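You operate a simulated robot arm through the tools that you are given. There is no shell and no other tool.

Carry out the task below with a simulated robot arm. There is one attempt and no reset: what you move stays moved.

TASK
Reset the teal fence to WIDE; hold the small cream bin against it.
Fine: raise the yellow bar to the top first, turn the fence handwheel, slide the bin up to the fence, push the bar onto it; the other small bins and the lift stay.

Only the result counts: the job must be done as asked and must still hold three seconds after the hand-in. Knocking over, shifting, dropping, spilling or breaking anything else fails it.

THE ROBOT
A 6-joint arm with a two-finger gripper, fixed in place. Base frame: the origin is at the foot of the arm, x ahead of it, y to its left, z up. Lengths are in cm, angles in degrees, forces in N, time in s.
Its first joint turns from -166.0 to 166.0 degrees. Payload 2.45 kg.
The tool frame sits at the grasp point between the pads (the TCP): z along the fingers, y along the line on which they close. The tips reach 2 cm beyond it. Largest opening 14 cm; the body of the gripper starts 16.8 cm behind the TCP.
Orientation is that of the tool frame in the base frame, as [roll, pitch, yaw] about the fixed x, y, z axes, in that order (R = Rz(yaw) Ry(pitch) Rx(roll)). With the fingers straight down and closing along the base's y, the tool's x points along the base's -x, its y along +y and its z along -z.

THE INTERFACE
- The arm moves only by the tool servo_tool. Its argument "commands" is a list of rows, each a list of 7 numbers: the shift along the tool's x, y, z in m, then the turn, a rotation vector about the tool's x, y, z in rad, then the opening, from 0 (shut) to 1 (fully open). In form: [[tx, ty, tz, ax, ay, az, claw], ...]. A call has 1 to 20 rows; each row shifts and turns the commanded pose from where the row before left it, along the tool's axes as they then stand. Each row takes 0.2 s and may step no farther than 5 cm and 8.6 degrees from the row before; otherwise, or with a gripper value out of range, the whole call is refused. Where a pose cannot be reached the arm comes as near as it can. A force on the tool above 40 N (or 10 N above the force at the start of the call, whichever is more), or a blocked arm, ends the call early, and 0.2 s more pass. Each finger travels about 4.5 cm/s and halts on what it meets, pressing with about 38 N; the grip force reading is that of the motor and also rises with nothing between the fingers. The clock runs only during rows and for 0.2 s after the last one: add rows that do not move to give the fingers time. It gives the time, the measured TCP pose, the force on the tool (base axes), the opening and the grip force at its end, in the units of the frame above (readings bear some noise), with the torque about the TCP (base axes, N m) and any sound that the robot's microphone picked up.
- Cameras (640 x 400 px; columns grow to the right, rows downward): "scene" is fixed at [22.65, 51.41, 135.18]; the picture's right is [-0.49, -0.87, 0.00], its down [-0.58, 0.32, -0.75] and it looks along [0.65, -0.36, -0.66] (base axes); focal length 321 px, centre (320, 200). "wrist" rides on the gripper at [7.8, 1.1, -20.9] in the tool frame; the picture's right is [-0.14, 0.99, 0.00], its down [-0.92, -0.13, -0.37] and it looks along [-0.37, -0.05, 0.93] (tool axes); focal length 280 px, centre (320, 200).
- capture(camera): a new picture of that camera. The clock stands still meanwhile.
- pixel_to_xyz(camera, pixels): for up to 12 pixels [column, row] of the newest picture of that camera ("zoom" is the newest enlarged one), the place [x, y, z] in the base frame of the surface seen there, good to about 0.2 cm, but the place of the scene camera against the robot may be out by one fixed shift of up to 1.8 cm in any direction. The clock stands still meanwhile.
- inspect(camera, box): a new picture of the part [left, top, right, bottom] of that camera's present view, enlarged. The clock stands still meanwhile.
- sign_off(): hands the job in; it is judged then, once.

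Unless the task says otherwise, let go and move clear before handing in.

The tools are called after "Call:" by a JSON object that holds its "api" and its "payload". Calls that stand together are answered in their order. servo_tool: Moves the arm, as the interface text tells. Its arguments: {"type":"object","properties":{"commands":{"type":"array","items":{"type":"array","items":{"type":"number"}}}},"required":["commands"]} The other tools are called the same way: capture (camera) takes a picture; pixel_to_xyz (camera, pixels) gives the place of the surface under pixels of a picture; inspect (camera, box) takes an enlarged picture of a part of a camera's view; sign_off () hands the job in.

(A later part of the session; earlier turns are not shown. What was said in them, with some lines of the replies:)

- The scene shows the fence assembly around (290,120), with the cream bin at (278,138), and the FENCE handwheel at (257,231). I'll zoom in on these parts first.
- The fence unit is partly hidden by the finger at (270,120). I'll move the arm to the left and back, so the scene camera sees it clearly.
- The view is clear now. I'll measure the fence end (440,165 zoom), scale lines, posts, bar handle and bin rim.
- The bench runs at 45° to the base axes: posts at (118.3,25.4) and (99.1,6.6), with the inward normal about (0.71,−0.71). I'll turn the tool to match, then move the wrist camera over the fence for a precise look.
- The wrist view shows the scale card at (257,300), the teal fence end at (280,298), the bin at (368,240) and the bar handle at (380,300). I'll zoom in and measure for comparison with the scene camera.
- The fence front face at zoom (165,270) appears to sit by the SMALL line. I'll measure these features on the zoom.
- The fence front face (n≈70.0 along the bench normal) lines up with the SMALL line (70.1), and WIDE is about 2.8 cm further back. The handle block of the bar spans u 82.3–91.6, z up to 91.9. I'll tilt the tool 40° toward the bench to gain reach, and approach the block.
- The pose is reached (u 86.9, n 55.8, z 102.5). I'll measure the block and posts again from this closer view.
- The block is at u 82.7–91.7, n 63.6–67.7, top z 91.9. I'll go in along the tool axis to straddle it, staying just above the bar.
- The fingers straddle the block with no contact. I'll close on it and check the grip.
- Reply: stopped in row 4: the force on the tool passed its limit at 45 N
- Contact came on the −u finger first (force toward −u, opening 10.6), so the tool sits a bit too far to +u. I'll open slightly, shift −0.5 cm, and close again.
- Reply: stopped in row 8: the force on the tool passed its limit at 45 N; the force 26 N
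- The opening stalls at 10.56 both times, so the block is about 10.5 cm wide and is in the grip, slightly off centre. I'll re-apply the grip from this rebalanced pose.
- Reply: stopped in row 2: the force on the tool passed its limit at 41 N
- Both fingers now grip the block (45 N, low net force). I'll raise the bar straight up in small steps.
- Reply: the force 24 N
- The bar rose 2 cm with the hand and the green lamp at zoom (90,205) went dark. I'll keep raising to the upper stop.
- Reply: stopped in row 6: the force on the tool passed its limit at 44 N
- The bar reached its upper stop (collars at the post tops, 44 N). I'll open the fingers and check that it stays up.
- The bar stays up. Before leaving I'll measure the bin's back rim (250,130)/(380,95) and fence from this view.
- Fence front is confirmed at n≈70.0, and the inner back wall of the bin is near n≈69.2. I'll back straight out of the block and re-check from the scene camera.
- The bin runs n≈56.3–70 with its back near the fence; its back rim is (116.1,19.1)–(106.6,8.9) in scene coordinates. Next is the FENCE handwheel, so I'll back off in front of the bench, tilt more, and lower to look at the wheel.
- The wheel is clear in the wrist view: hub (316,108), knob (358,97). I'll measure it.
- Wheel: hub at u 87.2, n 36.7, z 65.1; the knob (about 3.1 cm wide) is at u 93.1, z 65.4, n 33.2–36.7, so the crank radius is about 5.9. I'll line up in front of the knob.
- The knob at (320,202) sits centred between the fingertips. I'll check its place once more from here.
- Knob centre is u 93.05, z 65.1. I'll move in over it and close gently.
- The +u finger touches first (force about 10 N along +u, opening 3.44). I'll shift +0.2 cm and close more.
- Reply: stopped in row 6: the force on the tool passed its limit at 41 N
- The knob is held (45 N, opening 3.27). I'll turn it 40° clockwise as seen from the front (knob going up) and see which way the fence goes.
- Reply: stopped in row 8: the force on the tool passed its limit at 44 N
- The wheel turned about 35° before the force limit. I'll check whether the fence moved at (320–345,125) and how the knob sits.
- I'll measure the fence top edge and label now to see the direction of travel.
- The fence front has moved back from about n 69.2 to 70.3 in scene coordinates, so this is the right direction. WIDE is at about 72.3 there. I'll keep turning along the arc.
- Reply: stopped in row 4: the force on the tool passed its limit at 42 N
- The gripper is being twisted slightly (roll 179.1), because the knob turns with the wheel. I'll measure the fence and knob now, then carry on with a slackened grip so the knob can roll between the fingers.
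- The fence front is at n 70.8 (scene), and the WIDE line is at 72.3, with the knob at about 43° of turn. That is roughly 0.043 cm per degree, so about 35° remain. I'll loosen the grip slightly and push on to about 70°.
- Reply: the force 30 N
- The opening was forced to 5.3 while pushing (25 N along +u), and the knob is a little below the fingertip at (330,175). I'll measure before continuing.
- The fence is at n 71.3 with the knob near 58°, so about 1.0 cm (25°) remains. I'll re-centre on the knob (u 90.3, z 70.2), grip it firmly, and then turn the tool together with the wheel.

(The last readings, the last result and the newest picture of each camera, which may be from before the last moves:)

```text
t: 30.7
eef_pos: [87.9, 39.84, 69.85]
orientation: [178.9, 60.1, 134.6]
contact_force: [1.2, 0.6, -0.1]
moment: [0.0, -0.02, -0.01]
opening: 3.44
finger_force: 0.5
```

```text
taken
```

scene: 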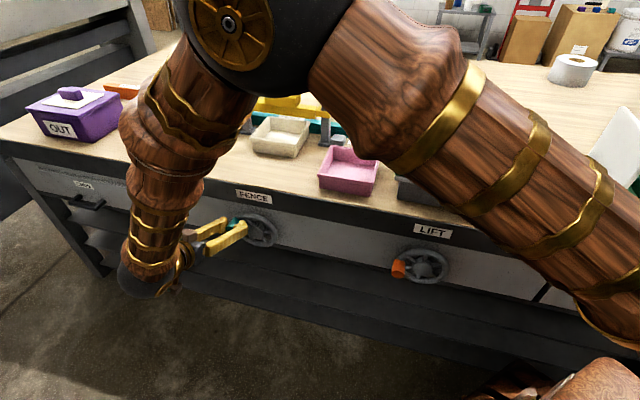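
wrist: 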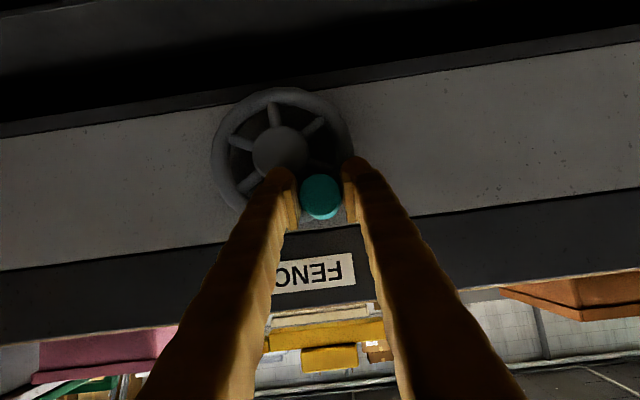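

The knob is centred between the pads with almost no force. I'll squeeze, then turn 18° together with the wheel.

Call:
{"api": "servo_tool", "payload": {"commands": [[0, 0, 0, 0, 0, 0, 0.22], [0, 0, 0, 0, 0, 0, 0.2], [-0.002, -0.0041, -0.0012, -0.0393, 0, 0.068, 0.2], [-0.002, -0.0041, -0.0012, -0.0393, 0, 0.068, 0.2], [-0.002, -0.0041, -0.0012, -0.0393, 0, 0.068, 0.2], [-0.002, -0.0041, -0.0012, -0.0393, 0, 0.068, 0.2], [0, 0, 0, 0, 0, 0, 0.2]]}}

Call:
{"api": "inspect", "payload": {"camera": "scene", "box": [240, 90, 370, 170]}}

Call:
{"api": "capture", "payload": {"camera": "wrist"}}

Call:
{"api": "pixel_to_xyz", "payload": {"camera": "zoom", "pixels": [[360, 190], [370, 200], [480, 200], [500, 205], [360, 155], [480, 168], [556, 230]]}}

```text
t: 32.3
eef_pos: [86.81, 38.7, 70.69]
orientation: [149.5, 56.4, 109.4]
contact_force: [6.9, 8.0, 13.3]
moment: [0.17, -0.27, 0.24]
opening: 3.26
finger_force: 44.9
```

```text
4.92 times, centred on (305, 130) of scene
```

zoom: 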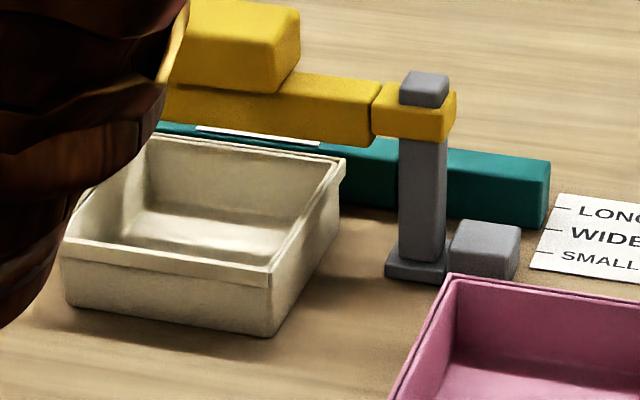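

```text
taken
```

wrist: 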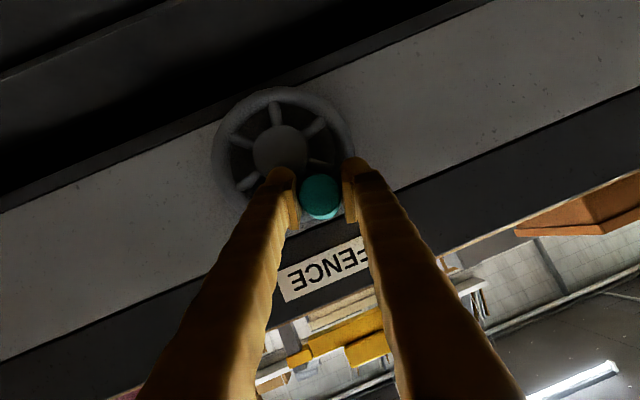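

```text
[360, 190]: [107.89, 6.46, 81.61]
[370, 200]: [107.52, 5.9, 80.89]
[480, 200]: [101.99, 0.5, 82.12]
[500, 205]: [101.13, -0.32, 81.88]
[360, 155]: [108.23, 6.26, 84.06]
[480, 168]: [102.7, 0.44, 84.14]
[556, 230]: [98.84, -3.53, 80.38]
```

The fence is at 71.75 (scene) with the knob at about 73°; the data fit 2.9 cm per 90°. WIDE should be reached with the knob straight up, about 16° more, so I'll turn that in two parts.

Call:
{"api": "servo_tool", "payload": {"commands": [[-0.0018, -0.00365, -0.00107, -0.0349, 0, 0.0604, 0.2], [-0.0018, -0.00365, -0.00107, -0.0349, 0, 0.0604, 0.2], [-0.0018, -0.00365, -0.00107, -0.0349, 0, 0.0604, 0.2], [0, 0, 0, 0, 0, 0, 0.2]]}}

Call:
{"api": "inspect", "payload": {"camera": "scene", "box": [240, 90, 370, 170]}}

Call:
{"api": "capture", "payload": {"camera": "wrist"}}

Call:
{"api": "pixel_to_xyz", "payload": {"camera": "zoom", "pixels": [[360, 190], [370, 195], [480, 200], [500, 205], [520, 205], [470, 190], [375, 180], [556, 230], [560, 230], [548, 253], [552, 253], [569, 208]]}}

```text
t: 33.3
eef_pos: [86.82, 38.73, 70.63]
orientation: [149.7, 56.4, 109.3]
contact_force: [2.0, 8.8, 23.2]
moment: [-0.21, -0.23, 0.11]
opening: 3.21
finger_force: 45.2
out of reach, approached as far as the arm can: row 1, 2, 3
```

```text
4.92 times, centred on (305, 130) of scene
```

zoom: 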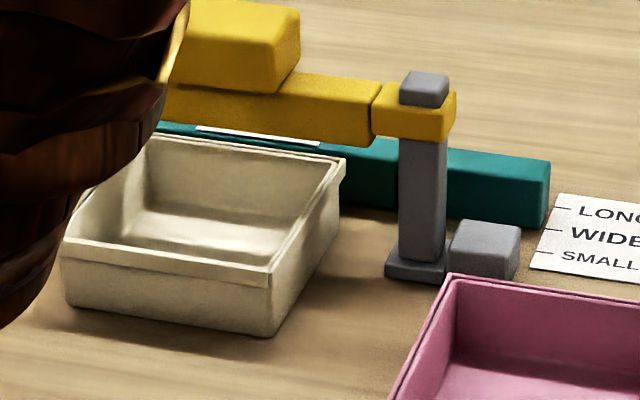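

```text
taken
```

wrist: 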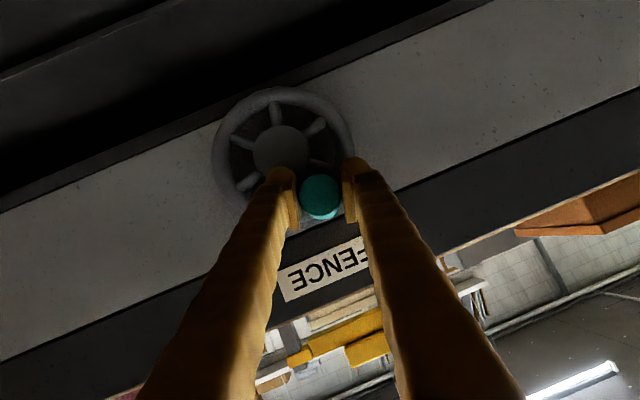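

```text
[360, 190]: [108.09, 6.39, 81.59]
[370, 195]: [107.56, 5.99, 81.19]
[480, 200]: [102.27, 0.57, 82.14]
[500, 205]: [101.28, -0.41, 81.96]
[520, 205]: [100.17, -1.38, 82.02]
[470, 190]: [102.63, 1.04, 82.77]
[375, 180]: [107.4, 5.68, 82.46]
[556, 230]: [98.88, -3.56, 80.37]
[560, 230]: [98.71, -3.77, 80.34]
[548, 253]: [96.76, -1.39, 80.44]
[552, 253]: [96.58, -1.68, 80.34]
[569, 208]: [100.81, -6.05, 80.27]
```

That tool rotation hit the reach limit; the fence is at 71.86 and the WIDE line at 72.43 (scene). I'll open, turn the tool back to its earlier orientation around the knob, and regrip.

Call:
{"api": "servo_tool", "payload": {"commands": [[0, 0, 0, 0, 0, 0, 0.3], [0, 0, 0, 0, 0, 0, 0.4], [0, 0, 0, 0.0393, 0, -0.068, 0.4], [0, 0, 0, 0.0393, 0, -0.068, 0.4], [0, 0, 0, 0.0393, 0, -0.068, 0.4], [0, 0, 0, 0.0393, 0, -0.068, 0.4], [0, 0, 0, 0, 0, 0, 0.4]]}}

Call:
{"api": "capture", "payload": {"camera": "wrist"}}

Call:
{"api": "inspect", "payload": {"camera": "scene", "box": [240, 90, 370, 170]}}

```text
t: 34.9
eef_pos: [86.76, 38.62, 70.5]
orientation: [-176.4, 60.1, 138.6]
contact_force: [-0.2, 0.0, 0.0]
moment: [-0.03, 0.01, -0.04]
opening: 5.6
finger_force: 0.1
```

```text
taken
```

wrist: 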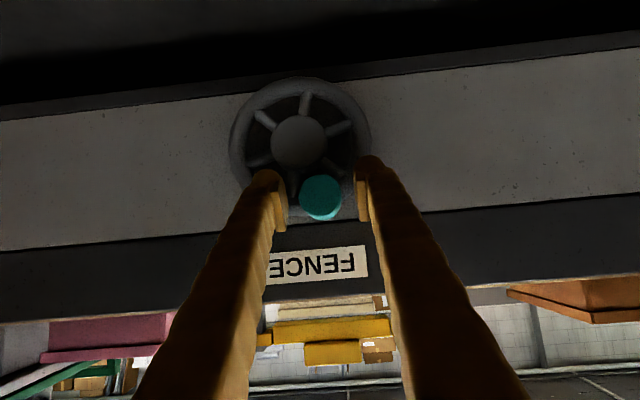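

```text
4.92 times, centred on (305, 130) of scene
```

zoom: 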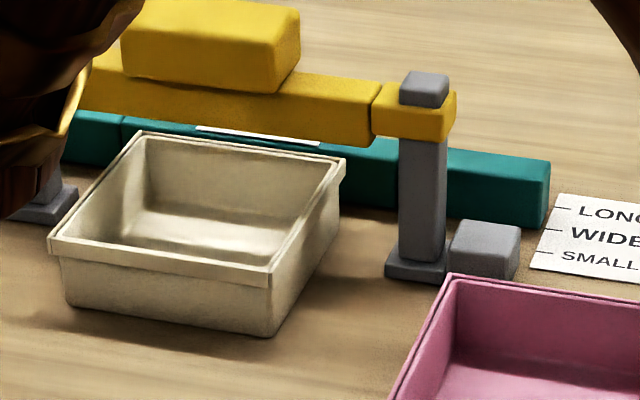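

The wheel stayed put. I'll measure the knob and hub, then regrip.

Call:
{"api": "pixel_to_xyz", "payload": {"camera": "wrist", "pixels": [[320, 195], [307, 195], [334, 195], [320, 180], [320, 209], [300, 143], [300, 84], [235, 140], [365, 140]]}}

Call:
{"api": "servo_tool", "payload": {"commands": [[0, 0, 0, 0, 0, 0, 0.3], [0, 0, 0, 0, 0, 0, 0.26], [0, 0, 0, 0, 0, 0, 0.24], [0, 0, 0, 0, 0, 0, 0.23], [0, 0, 0, 0, 0, 0, 0.22], [0, 0, 0, 0, 0, 0, 0.21], [0, 0, 0, 0, 0, 0, 0.2]]}}

```text
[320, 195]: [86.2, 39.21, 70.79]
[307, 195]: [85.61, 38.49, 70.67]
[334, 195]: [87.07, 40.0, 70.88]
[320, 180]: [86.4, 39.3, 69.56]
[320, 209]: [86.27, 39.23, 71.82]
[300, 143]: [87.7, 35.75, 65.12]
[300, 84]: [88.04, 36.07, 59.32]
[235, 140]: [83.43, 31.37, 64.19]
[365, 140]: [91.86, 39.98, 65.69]
```

```text
t: 36.5
eef_pos: [86.82, 38.7, 70.6]
orientation: [-176.5, 60.1, 138.5]
contact_force: [1.4, 1.8, -0.1]
moment: [0.08, 0.01, 0.09]
opening: 3.26
finger_force: 44.9
```

The knob is at 76.6° (u +1.37, z +5.75 from the hub) and gripped firmly. I'll push on to 90°, then measure.

Call:
{"api": "servo_tool", "payload": {"commands": [[-0.0005, -0.0034, -0.0003, 0, 0, 0, 0.2], [-0.0004, -0.0034, -0.0002, 0, 0, 0, 0.2], [-0.0002, -0.0034, -0.0001, 0, 0, 0, 0.2], [0, -0.0034, 0, 0, 0, 0, 0.2], [0, 0, 0, 0, 0, 0, 0.2]]}}

Call:
{"api": "inspect", "payload": {"camera": "scene", "box": [240, 90, 370, 170]}}

Call:
{"api": "pixel_to_xyz", "payload": {"camera": "zoom", "pixels": [[360, 190], [370, 195], [480, 200], [500, 205], [520, 205], [470, 190], [375, 180], [556, 230], [560, 230], [85, 150], [552, 253], [100, 150]]}}

Call:
{"api": "capture", "payload": {"camera": "wrist"}}

```text
t: 37.7
eef_pos: [85.9, 37.6, 70.96]
orientation: [-176.5, 60.0, 138.4]
contact_force: [11.1, 2.6, 21.9]
moment: [0.07, -0.42, 0.09]
opening: 3.26
finger_force: 44.5
```

```text
4.92 times, centred on (305, 130) of scene
```

zoom: 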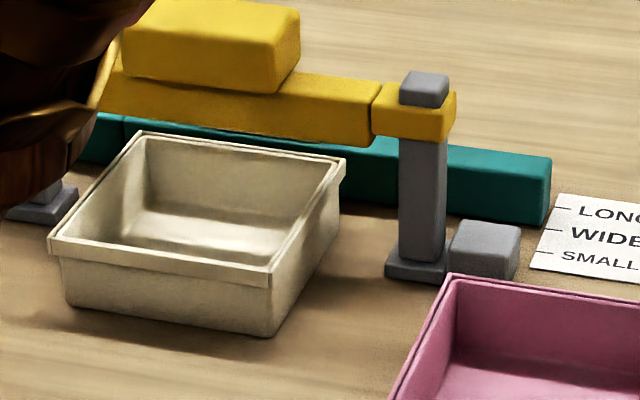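

```text
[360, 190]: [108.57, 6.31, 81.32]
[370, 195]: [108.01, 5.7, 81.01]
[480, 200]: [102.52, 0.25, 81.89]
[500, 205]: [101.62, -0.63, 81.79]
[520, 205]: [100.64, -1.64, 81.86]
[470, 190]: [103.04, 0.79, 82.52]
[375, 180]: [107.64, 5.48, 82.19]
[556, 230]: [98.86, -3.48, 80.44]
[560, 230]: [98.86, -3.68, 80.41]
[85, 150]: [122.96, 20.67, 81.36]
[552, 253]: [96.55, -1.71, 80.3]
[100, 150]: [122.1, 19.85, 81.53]
```

```text
taken
```

wrist: 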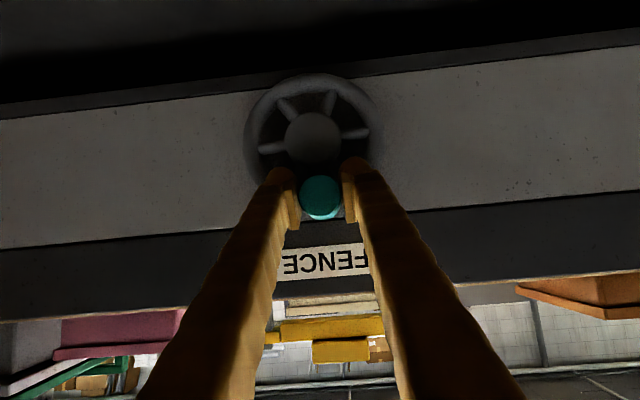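

The fence front is now at 72.30 against the WIDE line at about 72.4, with the knob straight up (89.5°). I'll release, back off, and verify from closer.

Call:
{"api": "servo_tool", "payload": {"commands": [[0, 0, 0, 0, 0, 0, 0.3], [0, 0, 0, 0, 0, 0, 0.4], [0, 0, 0, 0, 0, 0, 0.45], [0, 0, -0.03, 0, 0, 0, 0.45], [0, 0, -0.04, 0, 0, 0, 0.45], [0, 0, -0.04, 0, 0, 0, 0.45], [0, 0, -0.04, 0, 0, 0, 0.45], [0, 0, 0, 0, 0, 0, 0.45]]}}

Call:
{"api": "capture", "payload": {"camera": "wrist"}}

Call:
{"api": "capture", "payload": {"camera": "scene"}}

```text
t: 39.5
eef_pos: [76.61, 46.98, 78.29]
orientation: [-176.6, 60.1, 138.5]
contact_force: [0.2, -0.5, 0.6]
moment: [-0.02, -0.02, 0.0]
opening: 6.27
finger_force: 0.0
```

```text
taken
```

wrist: 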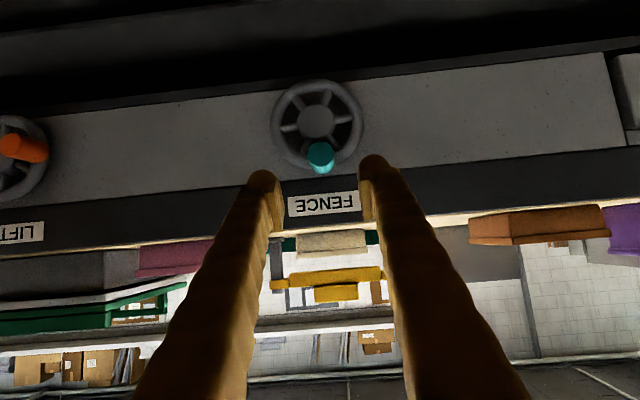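

```text
taken
```

scene: 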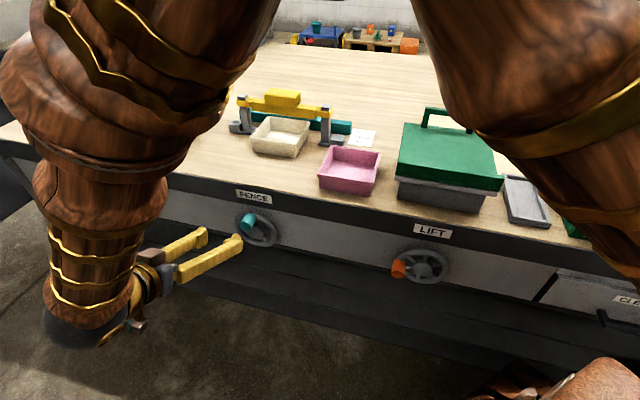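

The wheel stays with its knob at the top (322,157). I'll rise, straighten the tool to 40° tilt, and move over the fence to verify the setting from above with the wrist camera.

Call:
{"api": "servo_tool", "payload": {"commands": [[-0.039, 0, -0.0225, 0, 0, 0.035, 0.5], [-0.039, 0, -0.0225, 0, 0, 0, 0.6], [-0.039, 0, -0.0225, 0, 0, 0, 0.6], [-0.039, 0, -0.0225, 0, 0, 0, 0.6], [-0.039, 0, -0.0225, 0, 0, 0, 0.6], [-0.039, 0, -0.0225, 0, 0, 0, 0.6], [0, 0, 0, 0, 0.1164, 0, 0.6], [0, 0, 0, 0, 0.1164, 0, 0.6], [0, 0, 0, 0, 0.1164, 0, 0.6], [-0.0307, 0, 0.0257, 0, 0, 0, 0.6], [-0.0307, 0, 0.0257, 0, 0, 0, 0.6], [-0.0307, 0, 0.0257, 0, 0, 0, 0.6], [-0.0307, 0, 0.0257, 0, 0, 0, 0.6], [-0.0307, 0, 0.0257, 0, 0, 0, 0.6], [-0.0307, 0, 0.0257, 0, 0, 0, 0.6], [0, 0, 0, 0, 0, 0, 0.6]]}}

Call:
{"api": "capture", "payload": {"camera": "wrist"}}

Call:
{"api": "capture", "payload": {"camera": "scene"}}

```text
t: 42.9
eef_pos: [93.58, 30.22, 105.31]
orientation: [-179.9, 40.2, 134.4]
contact_force: [-0.3, -0.8, 0.5]
moment: [-0.01, 0.01, -0.01]
opening: 8.39
finger_force: 0.1
```

```text
taken
```

wrist: 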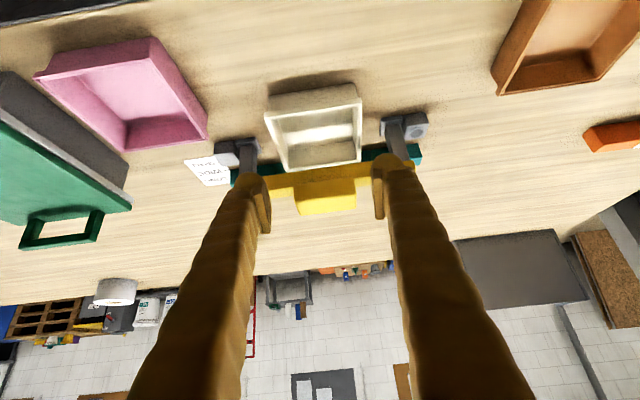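

```text
taken
```

scene: 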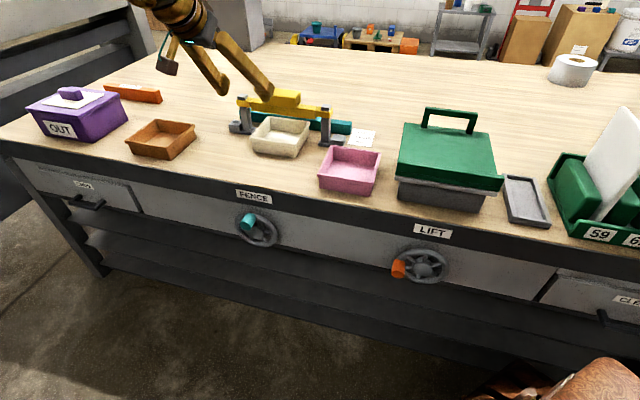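

Everything else looks unmoved, and the arm is clear of the scene view. I'll zoom in on the scale and fence end from both cameras.

Call:
{"api": "inspect", "payload": {"camera": "scene", "box": [315, 110, 385, 155]}}

Call:
{"api": "inspect", "payload": {"camera": "wrist", "box": [170, 120, 270, 200]}}

```text
8.89 times, centred on (350, 132) of scene
```

zoom: 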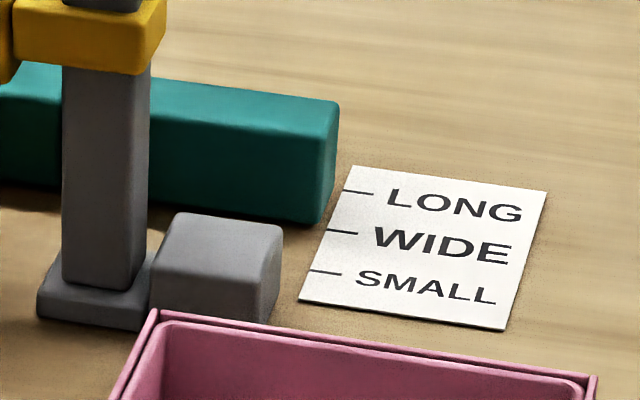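

```text
5.00 times, centred on (220, 160) of wrist
```

zoom: 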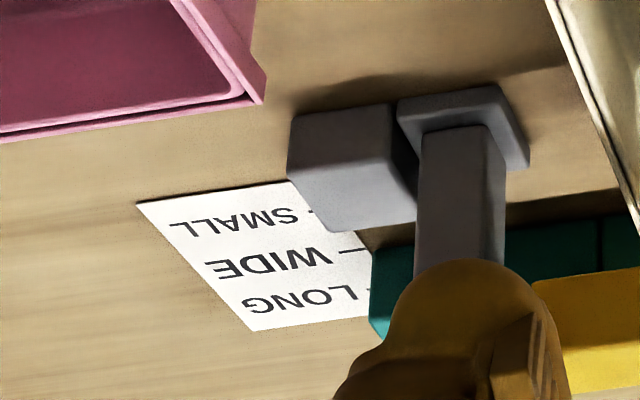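

In both zooms the fence's lower front corner (scene zoom 305,222; wrist zoom 373,250) meets the WIDE line. I'll quantify that.

Call:
{"api": "pixel_to_xyz", "payload": {"camera": "zoom", "pixels": [[350, 248], [360, 249], [345, 247], [400, 255], [400, 262], [400, 270], [385, 262], [385, 275], [520, 235], [560, 235], [305, 208], [365, 290]]}}

Call:
{"api": "inspect", "payload": {"camera": "wrist", "box": [200, 140, 250, 180]}}

```text
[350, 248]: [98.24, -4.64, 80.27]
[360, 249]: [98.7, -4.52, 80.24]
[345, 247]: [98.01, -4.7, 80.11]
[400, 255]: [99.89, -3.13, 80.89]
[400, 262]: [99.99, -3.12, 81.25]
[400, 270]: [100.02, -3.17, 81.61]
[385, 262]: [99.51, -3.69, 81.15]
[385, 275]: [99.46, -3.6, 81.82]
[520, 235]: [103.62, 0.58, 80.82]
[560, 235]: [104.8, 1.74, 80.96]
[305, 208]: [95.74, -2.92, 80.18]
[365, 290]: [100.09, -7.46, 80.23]
```

```text
10.00 times, centred on (225, 160) of wrist
```

zoom: 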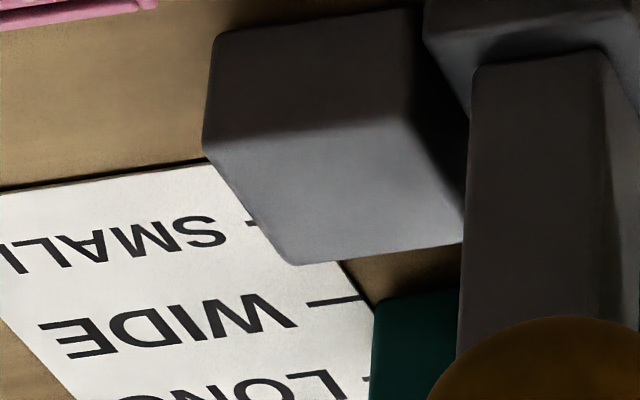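

The fence front is at n 72.88 against the WIDE line at 72.80, so the fence is set. Now I'll measure the bin for the push.

Call:
{"api": "inspect", "payload": {"camera": "wrist", "box": [240, 70, 440, 200]}}

Call:
{"api": "pixel_to_xyz", "payload": {"camera": "zoom", "pixels": [[125, 125], [375, 90], [160, 118], [340, 95], [160, 85], [340, 60], [165, 280], [388, 255], [200, 290], [350, 270], [240, 65], [240, 100]]}}

```text
3.08 times, centred on (340, 135) of wrist
```

zoom: 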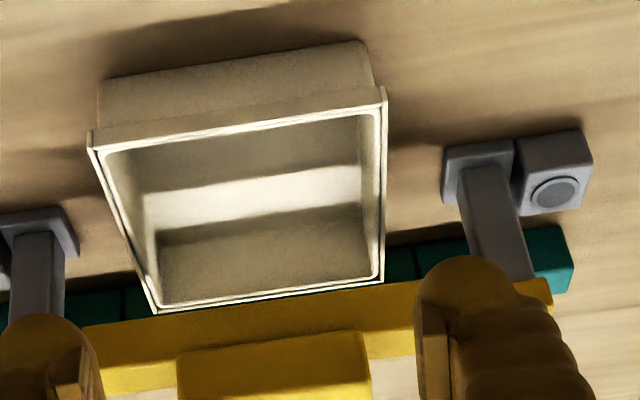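

```text
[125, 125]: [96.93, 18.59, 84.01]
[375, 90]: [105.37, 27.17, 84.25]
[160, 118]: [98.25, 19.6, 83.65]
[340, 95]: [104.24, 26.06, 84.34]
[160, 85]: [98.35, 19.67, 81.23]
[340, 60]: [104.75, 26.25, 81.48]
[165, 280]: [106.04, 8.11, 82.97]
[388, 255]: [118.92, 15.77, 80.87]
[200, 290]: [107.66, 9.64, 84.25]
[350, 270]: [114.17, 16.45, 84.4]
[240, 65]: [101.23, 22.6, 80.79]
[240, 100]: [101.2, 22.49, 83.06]
```

The bin's front wall is at n 55.6 (lip 55.3), its back at about 69.5, and it is centred on u 87.3. I'll lower the open fingertips in front of it to push it squarely with two contacts, checking the pink bin's clearance too.

Call:
{"api": "pixel_to_xyz", "payload": {"camera": "wrist", "pixels": [[205, 135], [150, 40], [125, 148]]}}

Call:
{"api": "servo_tool", "payload": {"commands": [[0, 0, 0, -0.0067, 0, -0.008, 0.6], [0.015, -0.0004, 0.0347, 0, 0, 0, 0.6], [0.015, -0.0004, 0.0347, 0, 0, 0, 0.6], [0.015, -0.0004, 0.0347, 0, 0, 0, 0.6], [0.015, -0.0004, 0.0347, 0, 0, 0, 0.6], [0.015, -0.0004, 0.0347, 0, 0, 0, 0.6], [0, 0, 0, 0, 0, 0, 0.6]]}}

Call:
{"api": "capture", "payload": {"camera": "wrist"}}

Call:
{"api": "capture", "payload": {"camera": "scene"}}

```text
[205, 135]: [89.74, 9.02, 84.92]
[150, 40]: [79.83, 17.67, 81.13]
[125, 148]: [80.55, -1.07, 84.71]
```

```text
t: 44.5
eef_pos: [97.34, 26.09, 87.27]
orientation: [179.9, 40.1, 135.0]
contact_force: [0.1, 0.8, -0.2]
moment: [-0.03, -0.02, -0.03]
opening: 8.41
finger_force: 0.1
```

```text
taken
```

wrist: 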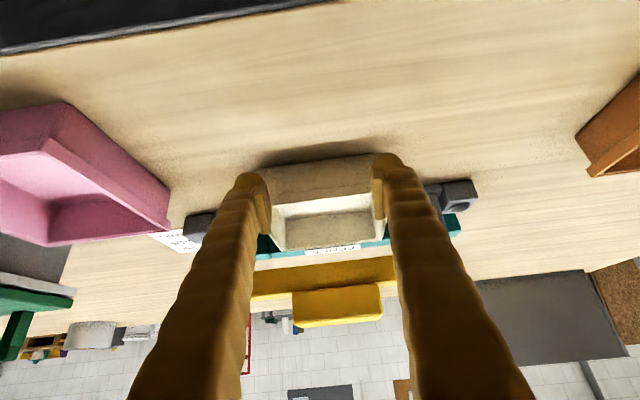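

```text
taken
```

scene: 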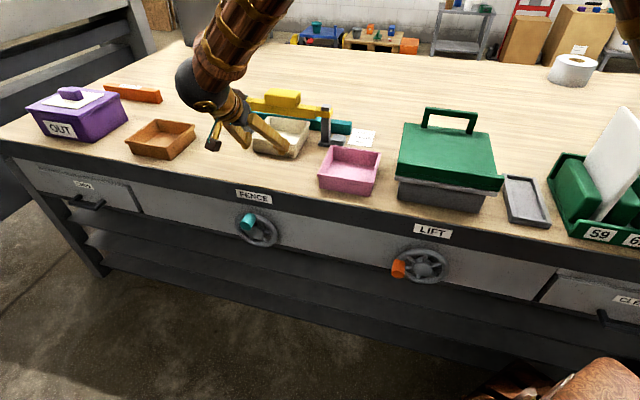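

Clear of the pink bin (its edge is at u 69.8). I'll lower to z 83.6, then push along the bench normal, stopping short of the fence first.

Call:
{"api": "servo_tool", "payload": {"commands": [[0.0088, 0, 0.0166, 0, 0, 0, 0.6], [0.0088, 0, 0.0166, 0, 0, 0, 0.6], [-0.0046, 0, 0.0039, 0, 0, 0, 0.6], [-0.0046, 0, 0.0039, 0, 0, 0, 0.6], [-0.0038, 0, 0.0032, 0, 0, 0, 0.6], [-0.0038, 0, 0.0032, 0, 0, 0, 0.6], [-0.0038, 0, 0.0032, 0, 0, 0, 0.6], [-0.0038, 0, 0.0032, 0, 0, 0, 0.6], [-0.0038, 0, 0.0032, 0, 0, 0, 0.6], [0, 0, 0, 0, 0, 0, 0.6]]}}

Call:
{"api": "capture", "payload": {"camera": "wrist"}}

Call:
{"api": "inspect", "payload": {"camera": "scene", "box": [210, 80, 400, 200]}}

```text
t: 46.7
eef_pos: [100.35, 22.89, 83.62]
orientation: [-179.9, 40.1, 135.0]
contact_force: [0.3, 1.4, -0.6]
moment: [0.03, 0.0, 0.01]
opening: 8.41
finger_force: 0.5
```

```text
taken
```

wrist: 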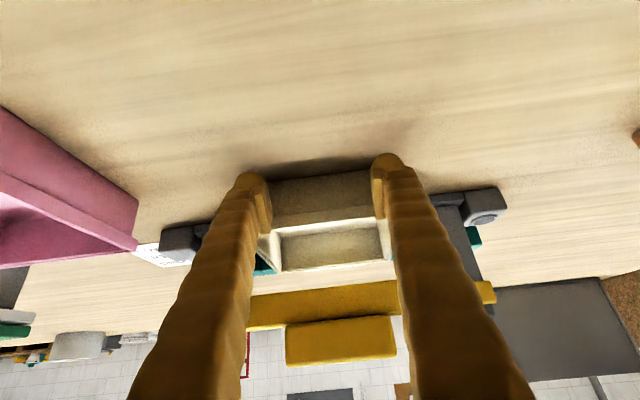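

```text
3.33 times, centred on (305, 140) of scene
```

zoom: 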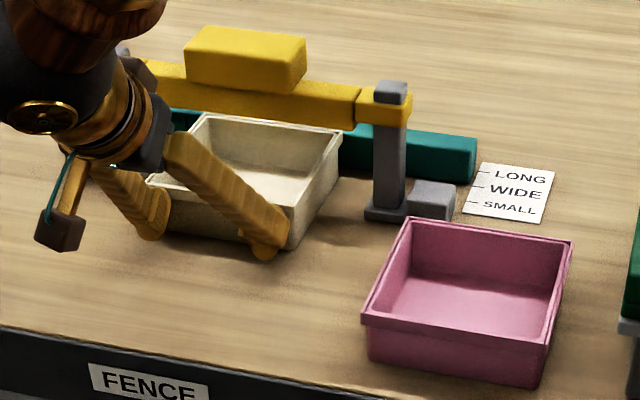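

The bin slides easily (about 1.4 N) and has moved about 1.9 cm. I'll continue 1.0 cm, then creep.

Call:
{"api": "servo_tool", "payload": {"commands": [[-0.0019, 0, 0.0016, 0, 0, 0, 0.6], [-0.0019, 0, 0.0016, 0, 0, 0, 0.6], [-0.0019, 0, 0.0016, 0, 0, 0, 0.6], [-0.0019, 0, 0.0016, 0, 0, 0, 0.6], [0, 0, 0, 0, 0, 0, 0.6]]}}

Call:
{"api": "inspect", "payload": {"camera": "scene", "box": [240, 90, 370, 170]}}

```text
t: 47.9
eef_pos: [101.15, 22.03, 83.49]
orientation: [180.0, 40.0, 135.0]
contact_force: [0.1, -1.0, 0.6]
moment: [0.0, 0.01, -0.01]
opening: 8.4
finger_force: 0.1
```

```text
4.92 times, centred on (305, 130) of scene
```

zoom: 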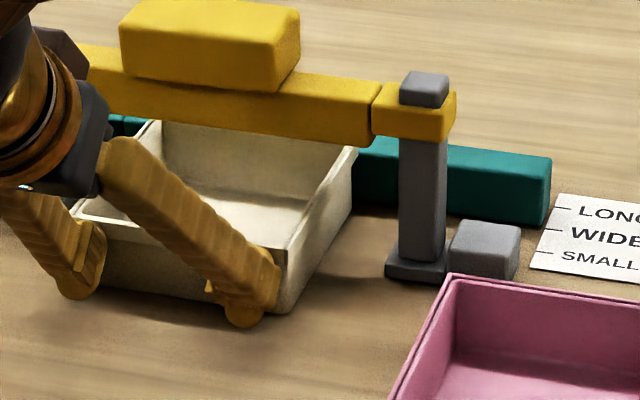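

About 0.4 cm remains by estimate. I'll creep in 1 mm rows and watch the force.

Call:
{"api": "servo_tool", "payload": {"commands": [[-0.00077, 0, 0.00064, 0, 0, 0, 0.6], [-0.00077, 0, 0.00064, 0, 0, 0, 0.6], [-0.00077, 0, 0.00064, 0, 0, 0, 0.6]]}}

```text
t: 48.7
eef_pos: [101.44, 21.83, 83.56]
orientation: [-180.0, 40.1, 135.0]
contact_force: [-0.3, 0.1, 0.3]
moment: [-0.01, -0.02, -0.03]
opening: 8.44
finger_force: 0.4
```

Still almost no force (n 56.3). I'll creep 2 mm further.

Call:
{"api": "servo_tool", "payload": {"commands": [[-0.00077, 0, 0.00064, 0, 0, 0, 0.6], [-0.00077, 0, 0.00064, 0, 0, 0, 0.6]]}}

Call:
{"api": "inspect", "payload": {"camera": "scene", "box": [240, 90, 370, 170]}}

```text
t: 49.3
eef_pos: [101.45, 21.8, 83.59]
orientation: [180.0, 40.2, 135.0]
contact_force: [-0.4, 0.4, 0.4]
moment: [0.0, 0.0, 0.01]
opening: 8.39
finger_force: 0.0
```

```text
4.92 times, centred on (305, 130) of scene
```

zoom: 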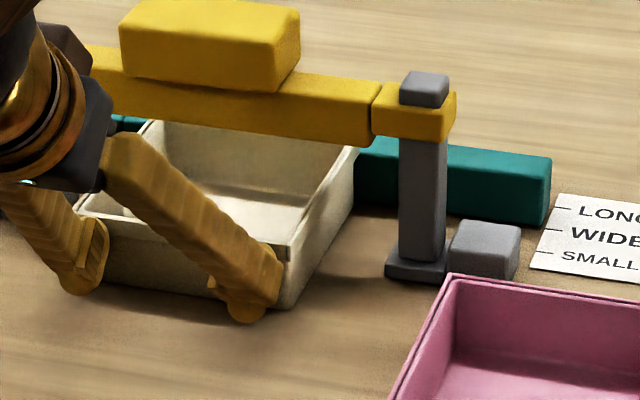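

TCP n is 56.3 with no contact rise yet. I'll continue creeping and read the force.

Call:
{"api": "servo_tool", "payload": {"commands": [[-0.00077, 0, 0.00064, 0, 0, 0, 0.6], [-0.00077, 0, 0.00064, 0, 0, 0, 0.6]]}}

Call:
{"api": "servo_tool", "payload": {"commands": [[-0.00077, 0, 0.00064, 0, 0, 0, 0.6], [0, 0, 0, 0, 0, 0, 0.6]]}}

```text
t: 49.9
eef_pos: [101.62, 21.78, 83.6]
orientation: [180.0, 40.1, 135.0]
contact_force: [-6.3, 3.8, 1.0]
moment: [-0.04, -0.01, 0.0]
opening: 8.38
finger_force: 0.0
```

```text
t: 50.5
eef_pos: [101.64, 21.72, 83.57]
orientation: [-179.9, 40.2, 135.0]
contact_force: [-24.2, 11.6, 3.8]
moment: [-0.11, -0.03, -0.17]
opening: 8.44
finger_force: 0.1
```

The force rose to 27 N, so the bin is against the fence. I'll ease off 2 cm and check that the bin touches and the fence hasn't moved.

Call:
{"api": "servo_tool", "payload": {"commands": [[0.0008, 0, -0.0006, 0, 0, 0, 0.6], [0.0038, 0, -0.0032, 0, 0, 0, 0.6], [0.0076, 0, -0.0064, 0, 0, 0, 0.6], [0.0076, 0, -0.0064, 0, 0, 0, 0.6], [0, 0, -0.04, 0, 0, 0, 0.6], [0, 0, -0.04, 0, 0, 0, 0.6], [0, 0, -0.04, 0, 0, 0, 0.6], [0, 0, -0.04, 0, 0, 0, 0.6], [0, 0, -0.04, 0, 0, 0, 0.6], [0, 0, 0, 0, 0, 0, 0.6]]}}

Call:
{"api": "capture", "payload": {"camera": "wrist"}}

Call:
{"api": "inspect", "payload": {"camera": "scene", "box": [240, 90, 370, 170]}}

```text
t: 52.7
eef_pos: [90.67, 32.54, 98.7]
orientation: [180.0, 40.1, 135.0]
contact_force: [-0.6, -0.3, 0.8]
moment: [-0.01, 0.04, -0.03]
opening: 8.39
finger_force: 0.1
```

```text
taken
```

wrist: 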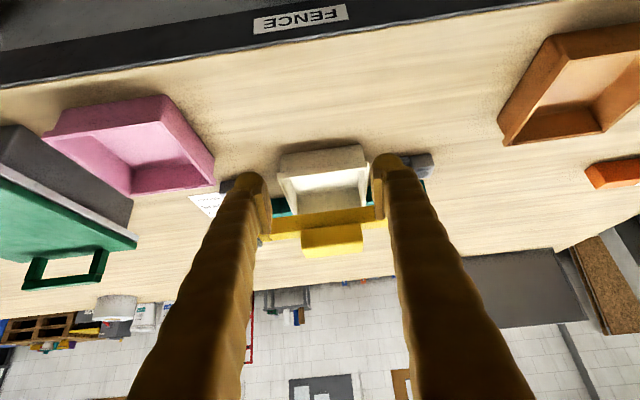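

```text
4.92 times, centred on (305, 130) of scene
```

zoom: 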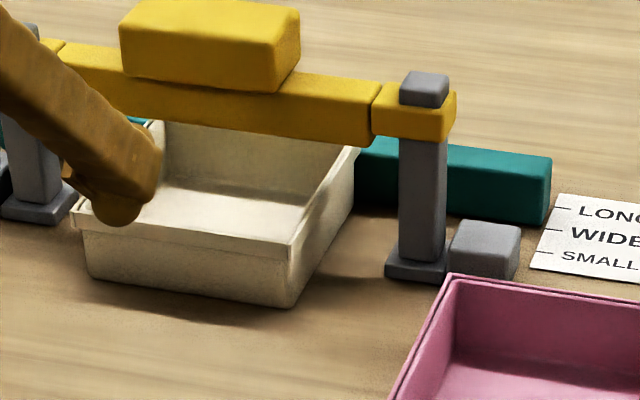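

I'll measure the fence front and the bin's new position.

Call:
{"api": "pixel_to_xyz", "payload": {"camera": "zoom", "pixels": [[370, 195], [480, 200], [500, 205], [520, 205], [470, 190], [375, 180], [556, 230], [90, 232], [280, 255], [110, 265], [280, 290], [350, 160]]}}

Call:
{"api": "inspect", "payload": {"camera": "wrist", "box": [220, 120, 440, 260]}}

```text
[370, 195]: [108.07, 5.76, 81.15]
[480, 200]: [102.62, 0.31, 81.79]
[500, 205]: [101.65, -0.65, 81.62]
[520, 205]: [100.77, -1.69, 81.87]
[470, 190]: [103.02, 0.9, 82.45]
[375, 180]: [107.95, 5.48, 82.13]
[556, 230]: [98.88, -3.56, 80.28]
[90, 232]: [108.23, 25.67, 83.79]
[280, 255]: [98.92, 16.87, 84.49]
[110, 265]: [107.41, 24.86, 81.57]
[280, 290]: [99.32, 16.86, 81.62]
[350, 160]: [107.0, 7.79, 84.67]
```

```text
2.86 times, centred on (330, 190) of wrist
```

zoom: 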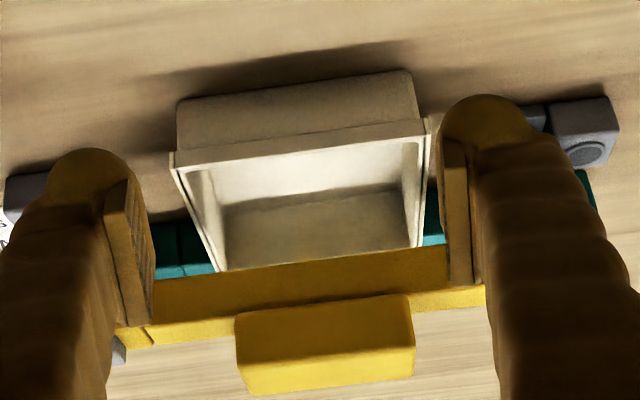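

The fence is unchanged (72.34 scene) and the bin sits square against it. Next I'll close the fingers and move above the bar's handle block (top z≈95.6).

Call:
{"api": "servo_tool", "payload": {"commands": [[-0.0064, 0, -0.0077, 0, 0, 0, 0.3], [-0.0334, 0.0002, 0.0237, 0, 0, 0, 0], [-0.0334, 0.0002, 0.0237, 0, 0, 0, 0], [-0.0334, 0.0002, 0.0237, 0, 0, 0, 0], [-0.0334, 0.0002, 0.0237, 0, 0, 0, 0], [-0.0334, 0.0002, 0.0237, 0, 0, 0, 0], [-0.0334, 0.0002, 0.0237, 0, 0, 0, 0], [0, 0, 0, 0, 0, 0, 0]]}}

Call:
{"api": "capture", "payload": {"camera": "wrist"}}

Call:
{"api": "inspect", "payload": {"camera": "scene", "box": [210, 60, 400, 180]}}

```text
t: 54.5
eef_pos: [108.13, 15.33, 101.89]
orientation: [-180.0, 40.1, 135.0]
contact_force: [-0.3, 0.1, -0.5]
moment: [-0.01, 0.01, -0.01]
opening: 0.0
finger_force: 29.6
```

```text
taken
```

wrist: 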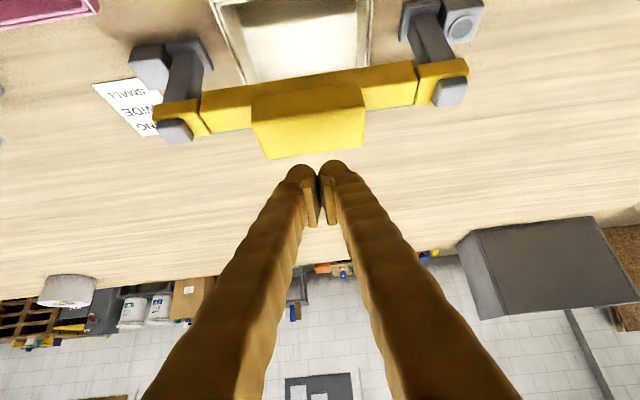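

```text
3.33 times, centred on (305, 120) of scene
```

zoom: 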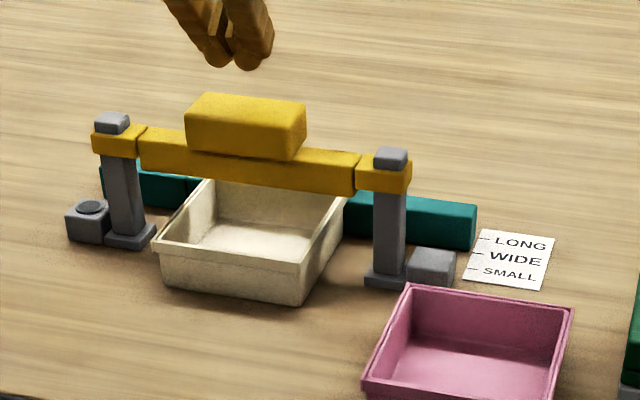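

The fingers are shut above the block. I'll measure the block top and the visible bin rim before pressing.

Call:
{"api": "pixel_to_xyz", "payload": {"camera": "wrist", "pixels": [[310, 130], [262, 140], [360, 130], [255, 120], [358, 108], [310, 145], [230, 107], [390, 90], [175, 130], [450, 92], [225, 30], [365, 20]]}}

```text
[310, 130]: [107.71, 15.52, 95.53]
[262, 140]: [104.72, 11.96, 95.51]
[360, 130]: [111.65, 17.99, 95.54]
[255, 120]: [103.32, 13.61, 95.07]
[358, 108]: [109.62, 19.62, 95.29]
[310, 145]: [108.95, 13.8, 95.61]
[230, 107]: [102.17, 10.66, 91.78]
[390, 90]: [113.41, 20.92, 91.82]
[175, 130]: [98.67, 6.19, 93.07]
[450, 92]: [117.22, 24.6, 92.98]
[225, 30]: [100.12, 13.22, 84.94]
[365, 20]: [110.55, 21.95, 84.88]
```

Block top is centred at u 87.1, n 65.2, z 95.5, right under the fingertip edge. I'll go down onto it and press in small steps.

Call:
{"api": "servo_tool", "payload": {"commands": [[0.0073, 0, 0.0087, 0, 0, 0, 0], [0.0073, 0, 0.0087, 0, 0, 0, 0], [0.0073, 0, 0.0087, 0, 0, 0, 0], [0.0026, 0, 0.0031, 0, 0, 0, 0], [0.0026, 0, 0.0031, 0, 0, 0, 0], [0.0026, 0, 0.0031, 0, 0, 0, 0], [0.0026, 0, 0.0031, 0, 0, 0, 0], [0.0026, 0, 0.0031, 0, 0, 0, 0]]}}

Call:
{"api": "inspect", "payload": {"camera": "scene", "box": [210, 60, 400, 180]}}

```text
t: 56.3
eef_pos: [108.22, 15.31, 96.57]
orientation: [-179.9, 40.1, 135.0]
contact_force: [0.5, -0.4, 0.9]
moment: [0.03, 0.03, 0.02]
opening: 0.57
finger_force: 29.0
```

```text
3.33 times, centred on (305, 120) of scene
```

zoom: 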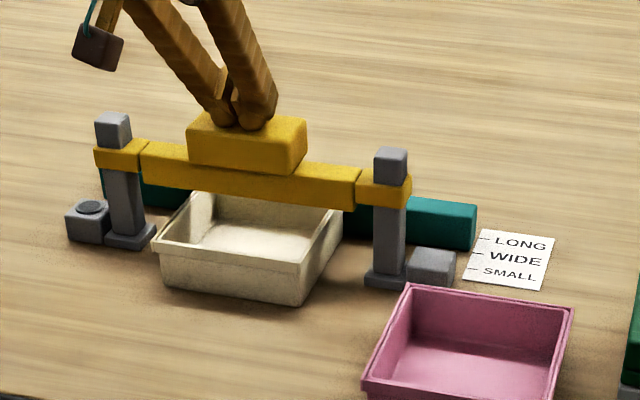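

The bar goes down easily (block top ≈93.9). I'll continue 2.4 cm, then creep.

Call:
{"api": "servo_tool", "payload": {"commands": [[0.0026, 0, 0.0031, 0, 0, 0, 0], [0.0026, 0, 0.0031, 0, 0, 0, 0], [0.0026, 0, 0.0031, 0, 0, 0, 0], [0.0026, 0, 0.0031, 0, 0, 0, 0], [0.0026, 0, 0.0031, 0, 0, 0, 0], [0.0026, 0, 0.0031, 0, 0, 0, 0]]}}

Call:
{"api": "inspect", "payload": {"camera": "scene", "box": [210, 60, 400, 180]}}

```text
t: 57.7
eef_pos: [108.31, 15.32, 94.2]
orientation: [180.0, 40.3, 135.0]
contact_force: [-5.1, 0.3, 11.0]
moment: [0.03, 0.16, 0.04]
opening: 0.61
finger_force: 29.1
```

```text
3.33 times, centred on (305, 120) of scene
```

zoom: 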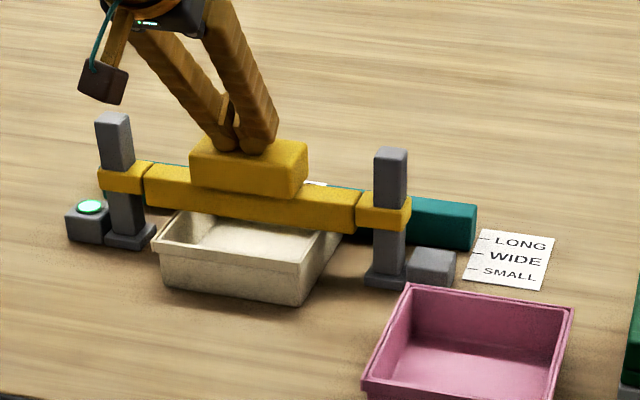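

The green lamp is on again and the force is 11 N, so the bar appears to be touching the bin. I'll press a bit more to seat it.

Call:
{"api": "servo_tool", "payload": {"commands": [[0.00064, 0, 0.00077, 0, 0, 0, 0], [0.00064, 0, 0.00077, 0, 0, 0, 0], [0, 0, 0, 0, 0, 0, 0]]}}

Call:
{"api": "inspect", "payload": {"camera": "scene", "box": [240, 90, 370, 170]}}

```text
t: 58.5
eef_pos: [108.48, 15.31, 94.25]
orientation: [179.8, 40.3, 134.9]
contact_force: [0.6, 0.0, 6.8]
moment: [-0.02, -0.01, 0.03]
opening: 0.61
finger_force: 29.3
stopped in row 3: the force on the tool passed its limit at 41 N (the readings are from after the stop); the commanded pose is now the measured one
```

```text
4.92 times, centred on (305, 130) of scene
```

zoom: 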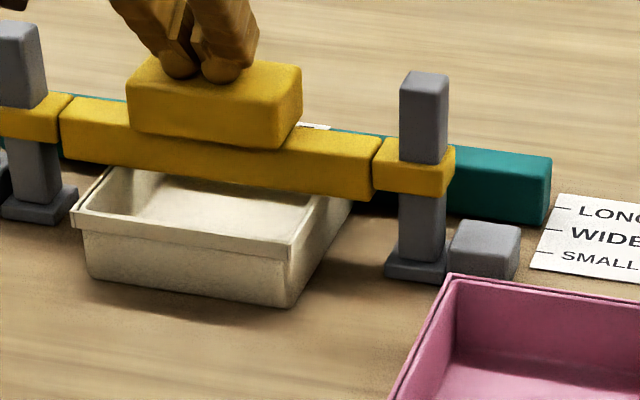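

The bar stopped hard at 41 N, seated on the bin rim at the same height as at the start, lamp lit. I'll lift straight off and back away.

Call:
{"api": "servo_tool", "payload": {"commands": [[-0.0032, 0, -0.0038, 0, 0, 0, 0], [-0.0064, 0, -0.0077, 0, 0, 0, 0], [-0.0128, 0, -0.0154, 0, 0, 0, 0], [-0.0128, 0, -0.0154, 0, 0, 0, 0], [0, 0, -0.04, 0, 0, 0, 0], [0, 0, -0.04, 0, 0, 0, 0], [0, 0, -0.04, 0, 0, 0, 0], [0.03, 0, -0.03, 0, 0, 0, 0], [0.03, 0, -0.03, 0, 0, 0, 0], [0, 0, 0, 0, 0, 0, 0]]}}

Call:
{"api": "inspect", "payload": {"camera": "scene", "box": [210, 60, 400, 180]}}

Call:
{"api": "capture", "payload": {"camera": "wrist"}}

Call:
{"api": "capture", "payload": {"camera": "scene"}}

```text
t: 60.7
eef_pos: [96.78, 26.66, 109.41]
orientation: [179.9, 40.2, 135.0]
contact_force: [-0.3, -0.4, 0.7]
moment: [-0.03, -0.03, -0.02]
opening: 0.03
finger_force: 29.7
```

```text
3.33 times, centred on (305, 120) of scene
```

zoom: 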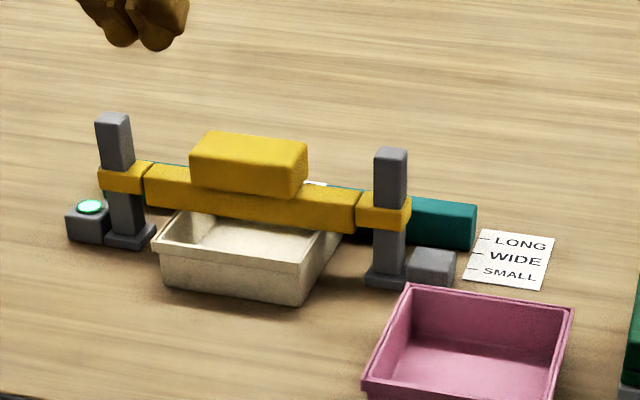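

```text
taken
```

wrist: 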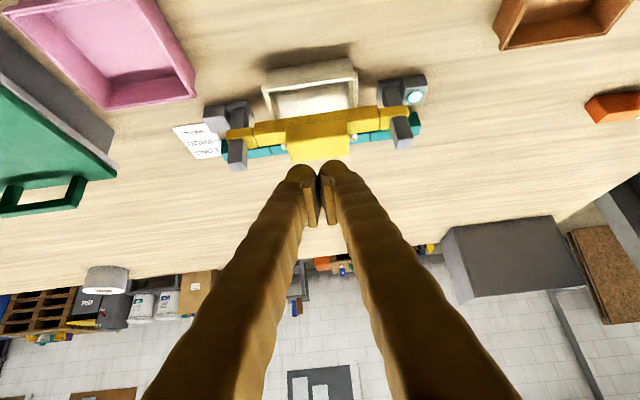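

```text
taken
```

scene: 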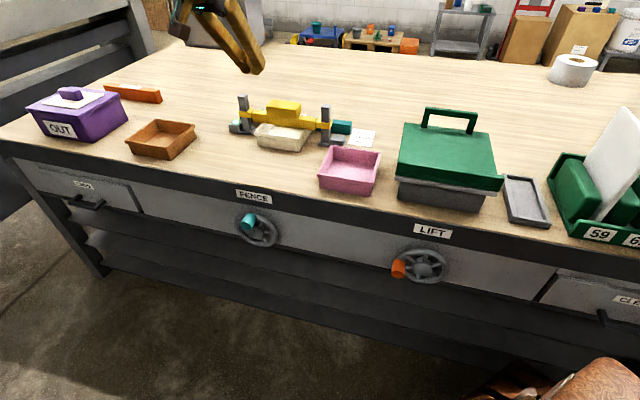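

The bar holds and the lamp is lit at (90,207). I'll check closely that the bin still touches the fence and the fence is still on WIDE.

Call:
{"api": "inspect", "payload": {"camera": "wrist", "box": [170, 40, 440, 190]}}

Call:
{"api": "pixel_to_xyz", "payload": {"camera": "zoom", "pixels": [[70, 243], [60, 243], [145, 258], [150, 262], [230, 78], [430, 55], [235, 130], [430, 110], [350, 265], [350, 220], [250, 215], [470, 190]]}}

Call:
{"api": "inspect", "payload": {"camera": "scene", "box": [300, 100, 380, 155]}}

Call:
{"api": "pixel_to_xyz", "payload": {"camera": "zoom", "pixels": [[330, 225], [340, 225], [400, 200], [430, 210], [450, 215], [470, 215], [380, 195], [480, 248], [460, 195]]}}

```text
2.37 times, centred on (305, 115) of wrist
```

zoom: 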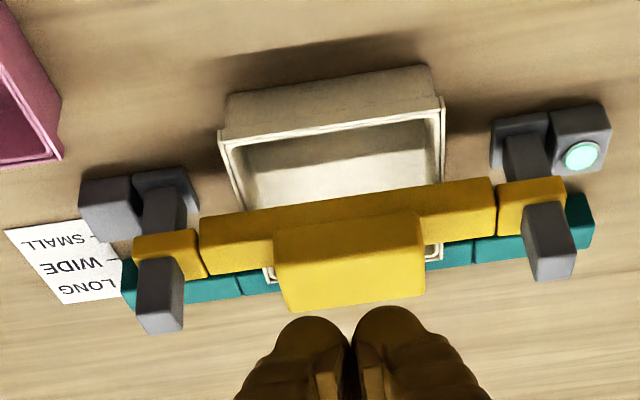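

```text
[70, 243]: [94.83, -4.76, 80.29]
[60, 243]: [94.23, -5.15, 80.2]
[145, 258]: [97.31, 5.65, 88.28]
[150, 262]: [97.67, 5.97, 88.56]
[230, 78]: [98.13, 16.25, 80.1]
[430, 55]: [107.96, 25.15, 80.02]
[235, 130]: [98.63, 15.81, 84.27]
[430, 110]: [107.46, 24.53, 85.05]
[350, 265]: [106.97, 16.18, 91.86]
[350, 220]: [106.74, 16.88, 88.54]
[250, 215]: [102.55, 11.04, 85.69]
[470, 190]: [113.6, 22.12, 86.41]
```

```text
7.27 times, centred on (340, 128) of scene
```

zoom: 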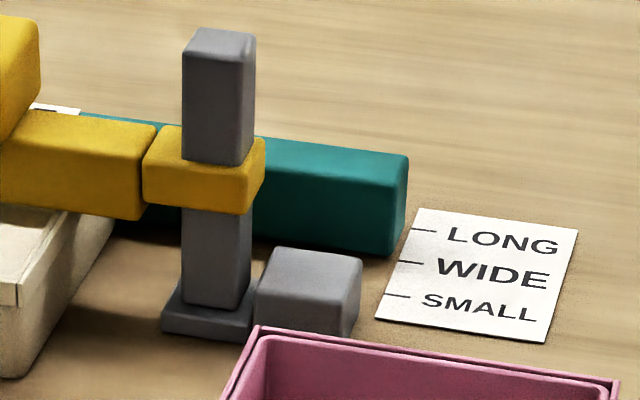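

```text
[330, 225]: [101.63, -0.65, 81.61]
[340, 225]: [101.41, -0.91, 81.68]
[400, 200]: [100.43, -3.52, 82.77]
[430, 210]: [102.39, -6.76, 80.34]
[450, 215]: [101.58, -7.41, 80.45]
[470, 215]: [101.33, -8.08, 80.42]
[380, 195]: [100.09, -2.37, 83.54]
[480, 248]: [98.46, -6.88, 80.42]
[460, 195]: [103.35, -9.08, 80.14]
```

The fence is unchanged (72.3 scene) and the block top is 91.9, as when it was holding at the start. One last zoom on the bin's back rim against the fence at wrist (282,158)/(355,148).

Call:
{"api": "inspect", "payload": {"camera": "wrist", "box": [260, 130, 300, 170]}}

Call:
{"api": "pixel_to_xyz", "payload": {"camera": "zoom", "pixels": [[200, 250], [250, 250], [300, 240], [330, 240], [360, 250], [345, 265], [345, 240], [380, 255]]}}

Call:
{"api": "inspect", "payload": {"camera": "wrist", "box": [340, 120, 390, 170]}}

```text
10.00 times, centred on (280, 150) of wrist
```

zoom: 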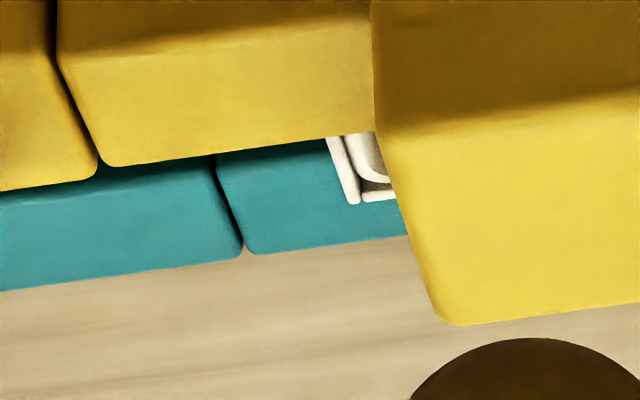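

```text
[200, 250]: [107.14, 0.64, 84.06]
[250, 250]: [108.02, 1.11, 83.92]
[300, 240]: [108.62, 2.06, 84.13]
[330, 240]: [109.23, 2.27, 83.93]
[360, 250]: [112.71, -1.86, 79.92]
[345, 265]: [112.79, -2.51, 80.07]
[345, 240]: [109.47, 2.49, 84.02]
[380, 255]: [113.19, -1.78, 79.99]
```

```text
8.00 times, centred on (365, 145) of wrist
```

zoom: 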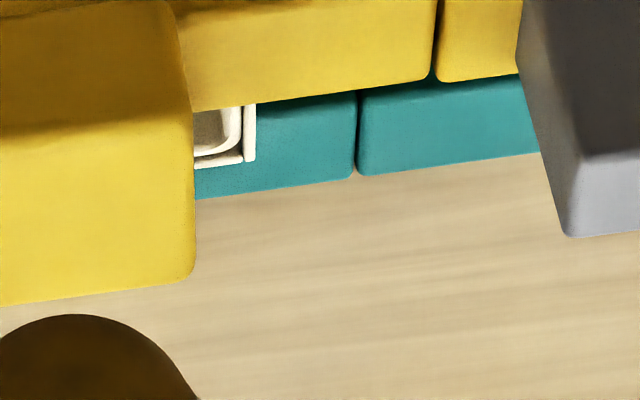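

The back rim sits flush against the fence on both sides, symmetrically. The fence is on WIDE, the bar is down on the bin with the lamp lit, the arm is clear and the other bins and the lift are unmoved, so I'm handing in.

Call:
{"api": "sign_off", "payload": {}}

```text
The job is handed in.
```

The fence is set to WIDE and the small cream bin is held against it by the yellow bar. I've handed the job in, but no verdict came back.

- **Fence:** its front face reads within about 1 mm of the WIDE line. It started on SMALL, and the handwheel took a quarter turn to get there.
- **Bin:** I slid it back until it pressed against the fence at about 27 N. Its back rim sits evenly along the fence on both sides.
- **Bar:** I raised it to the top stop first, then pushed it down onto the bin until it stopped hard at about 41 N. It stayed down after I let go, and the green lamp beside the post came back on.
- **Everything else:** the other small bins and the lift look unmoved in the last pictures, and the arm is clear of the bench.
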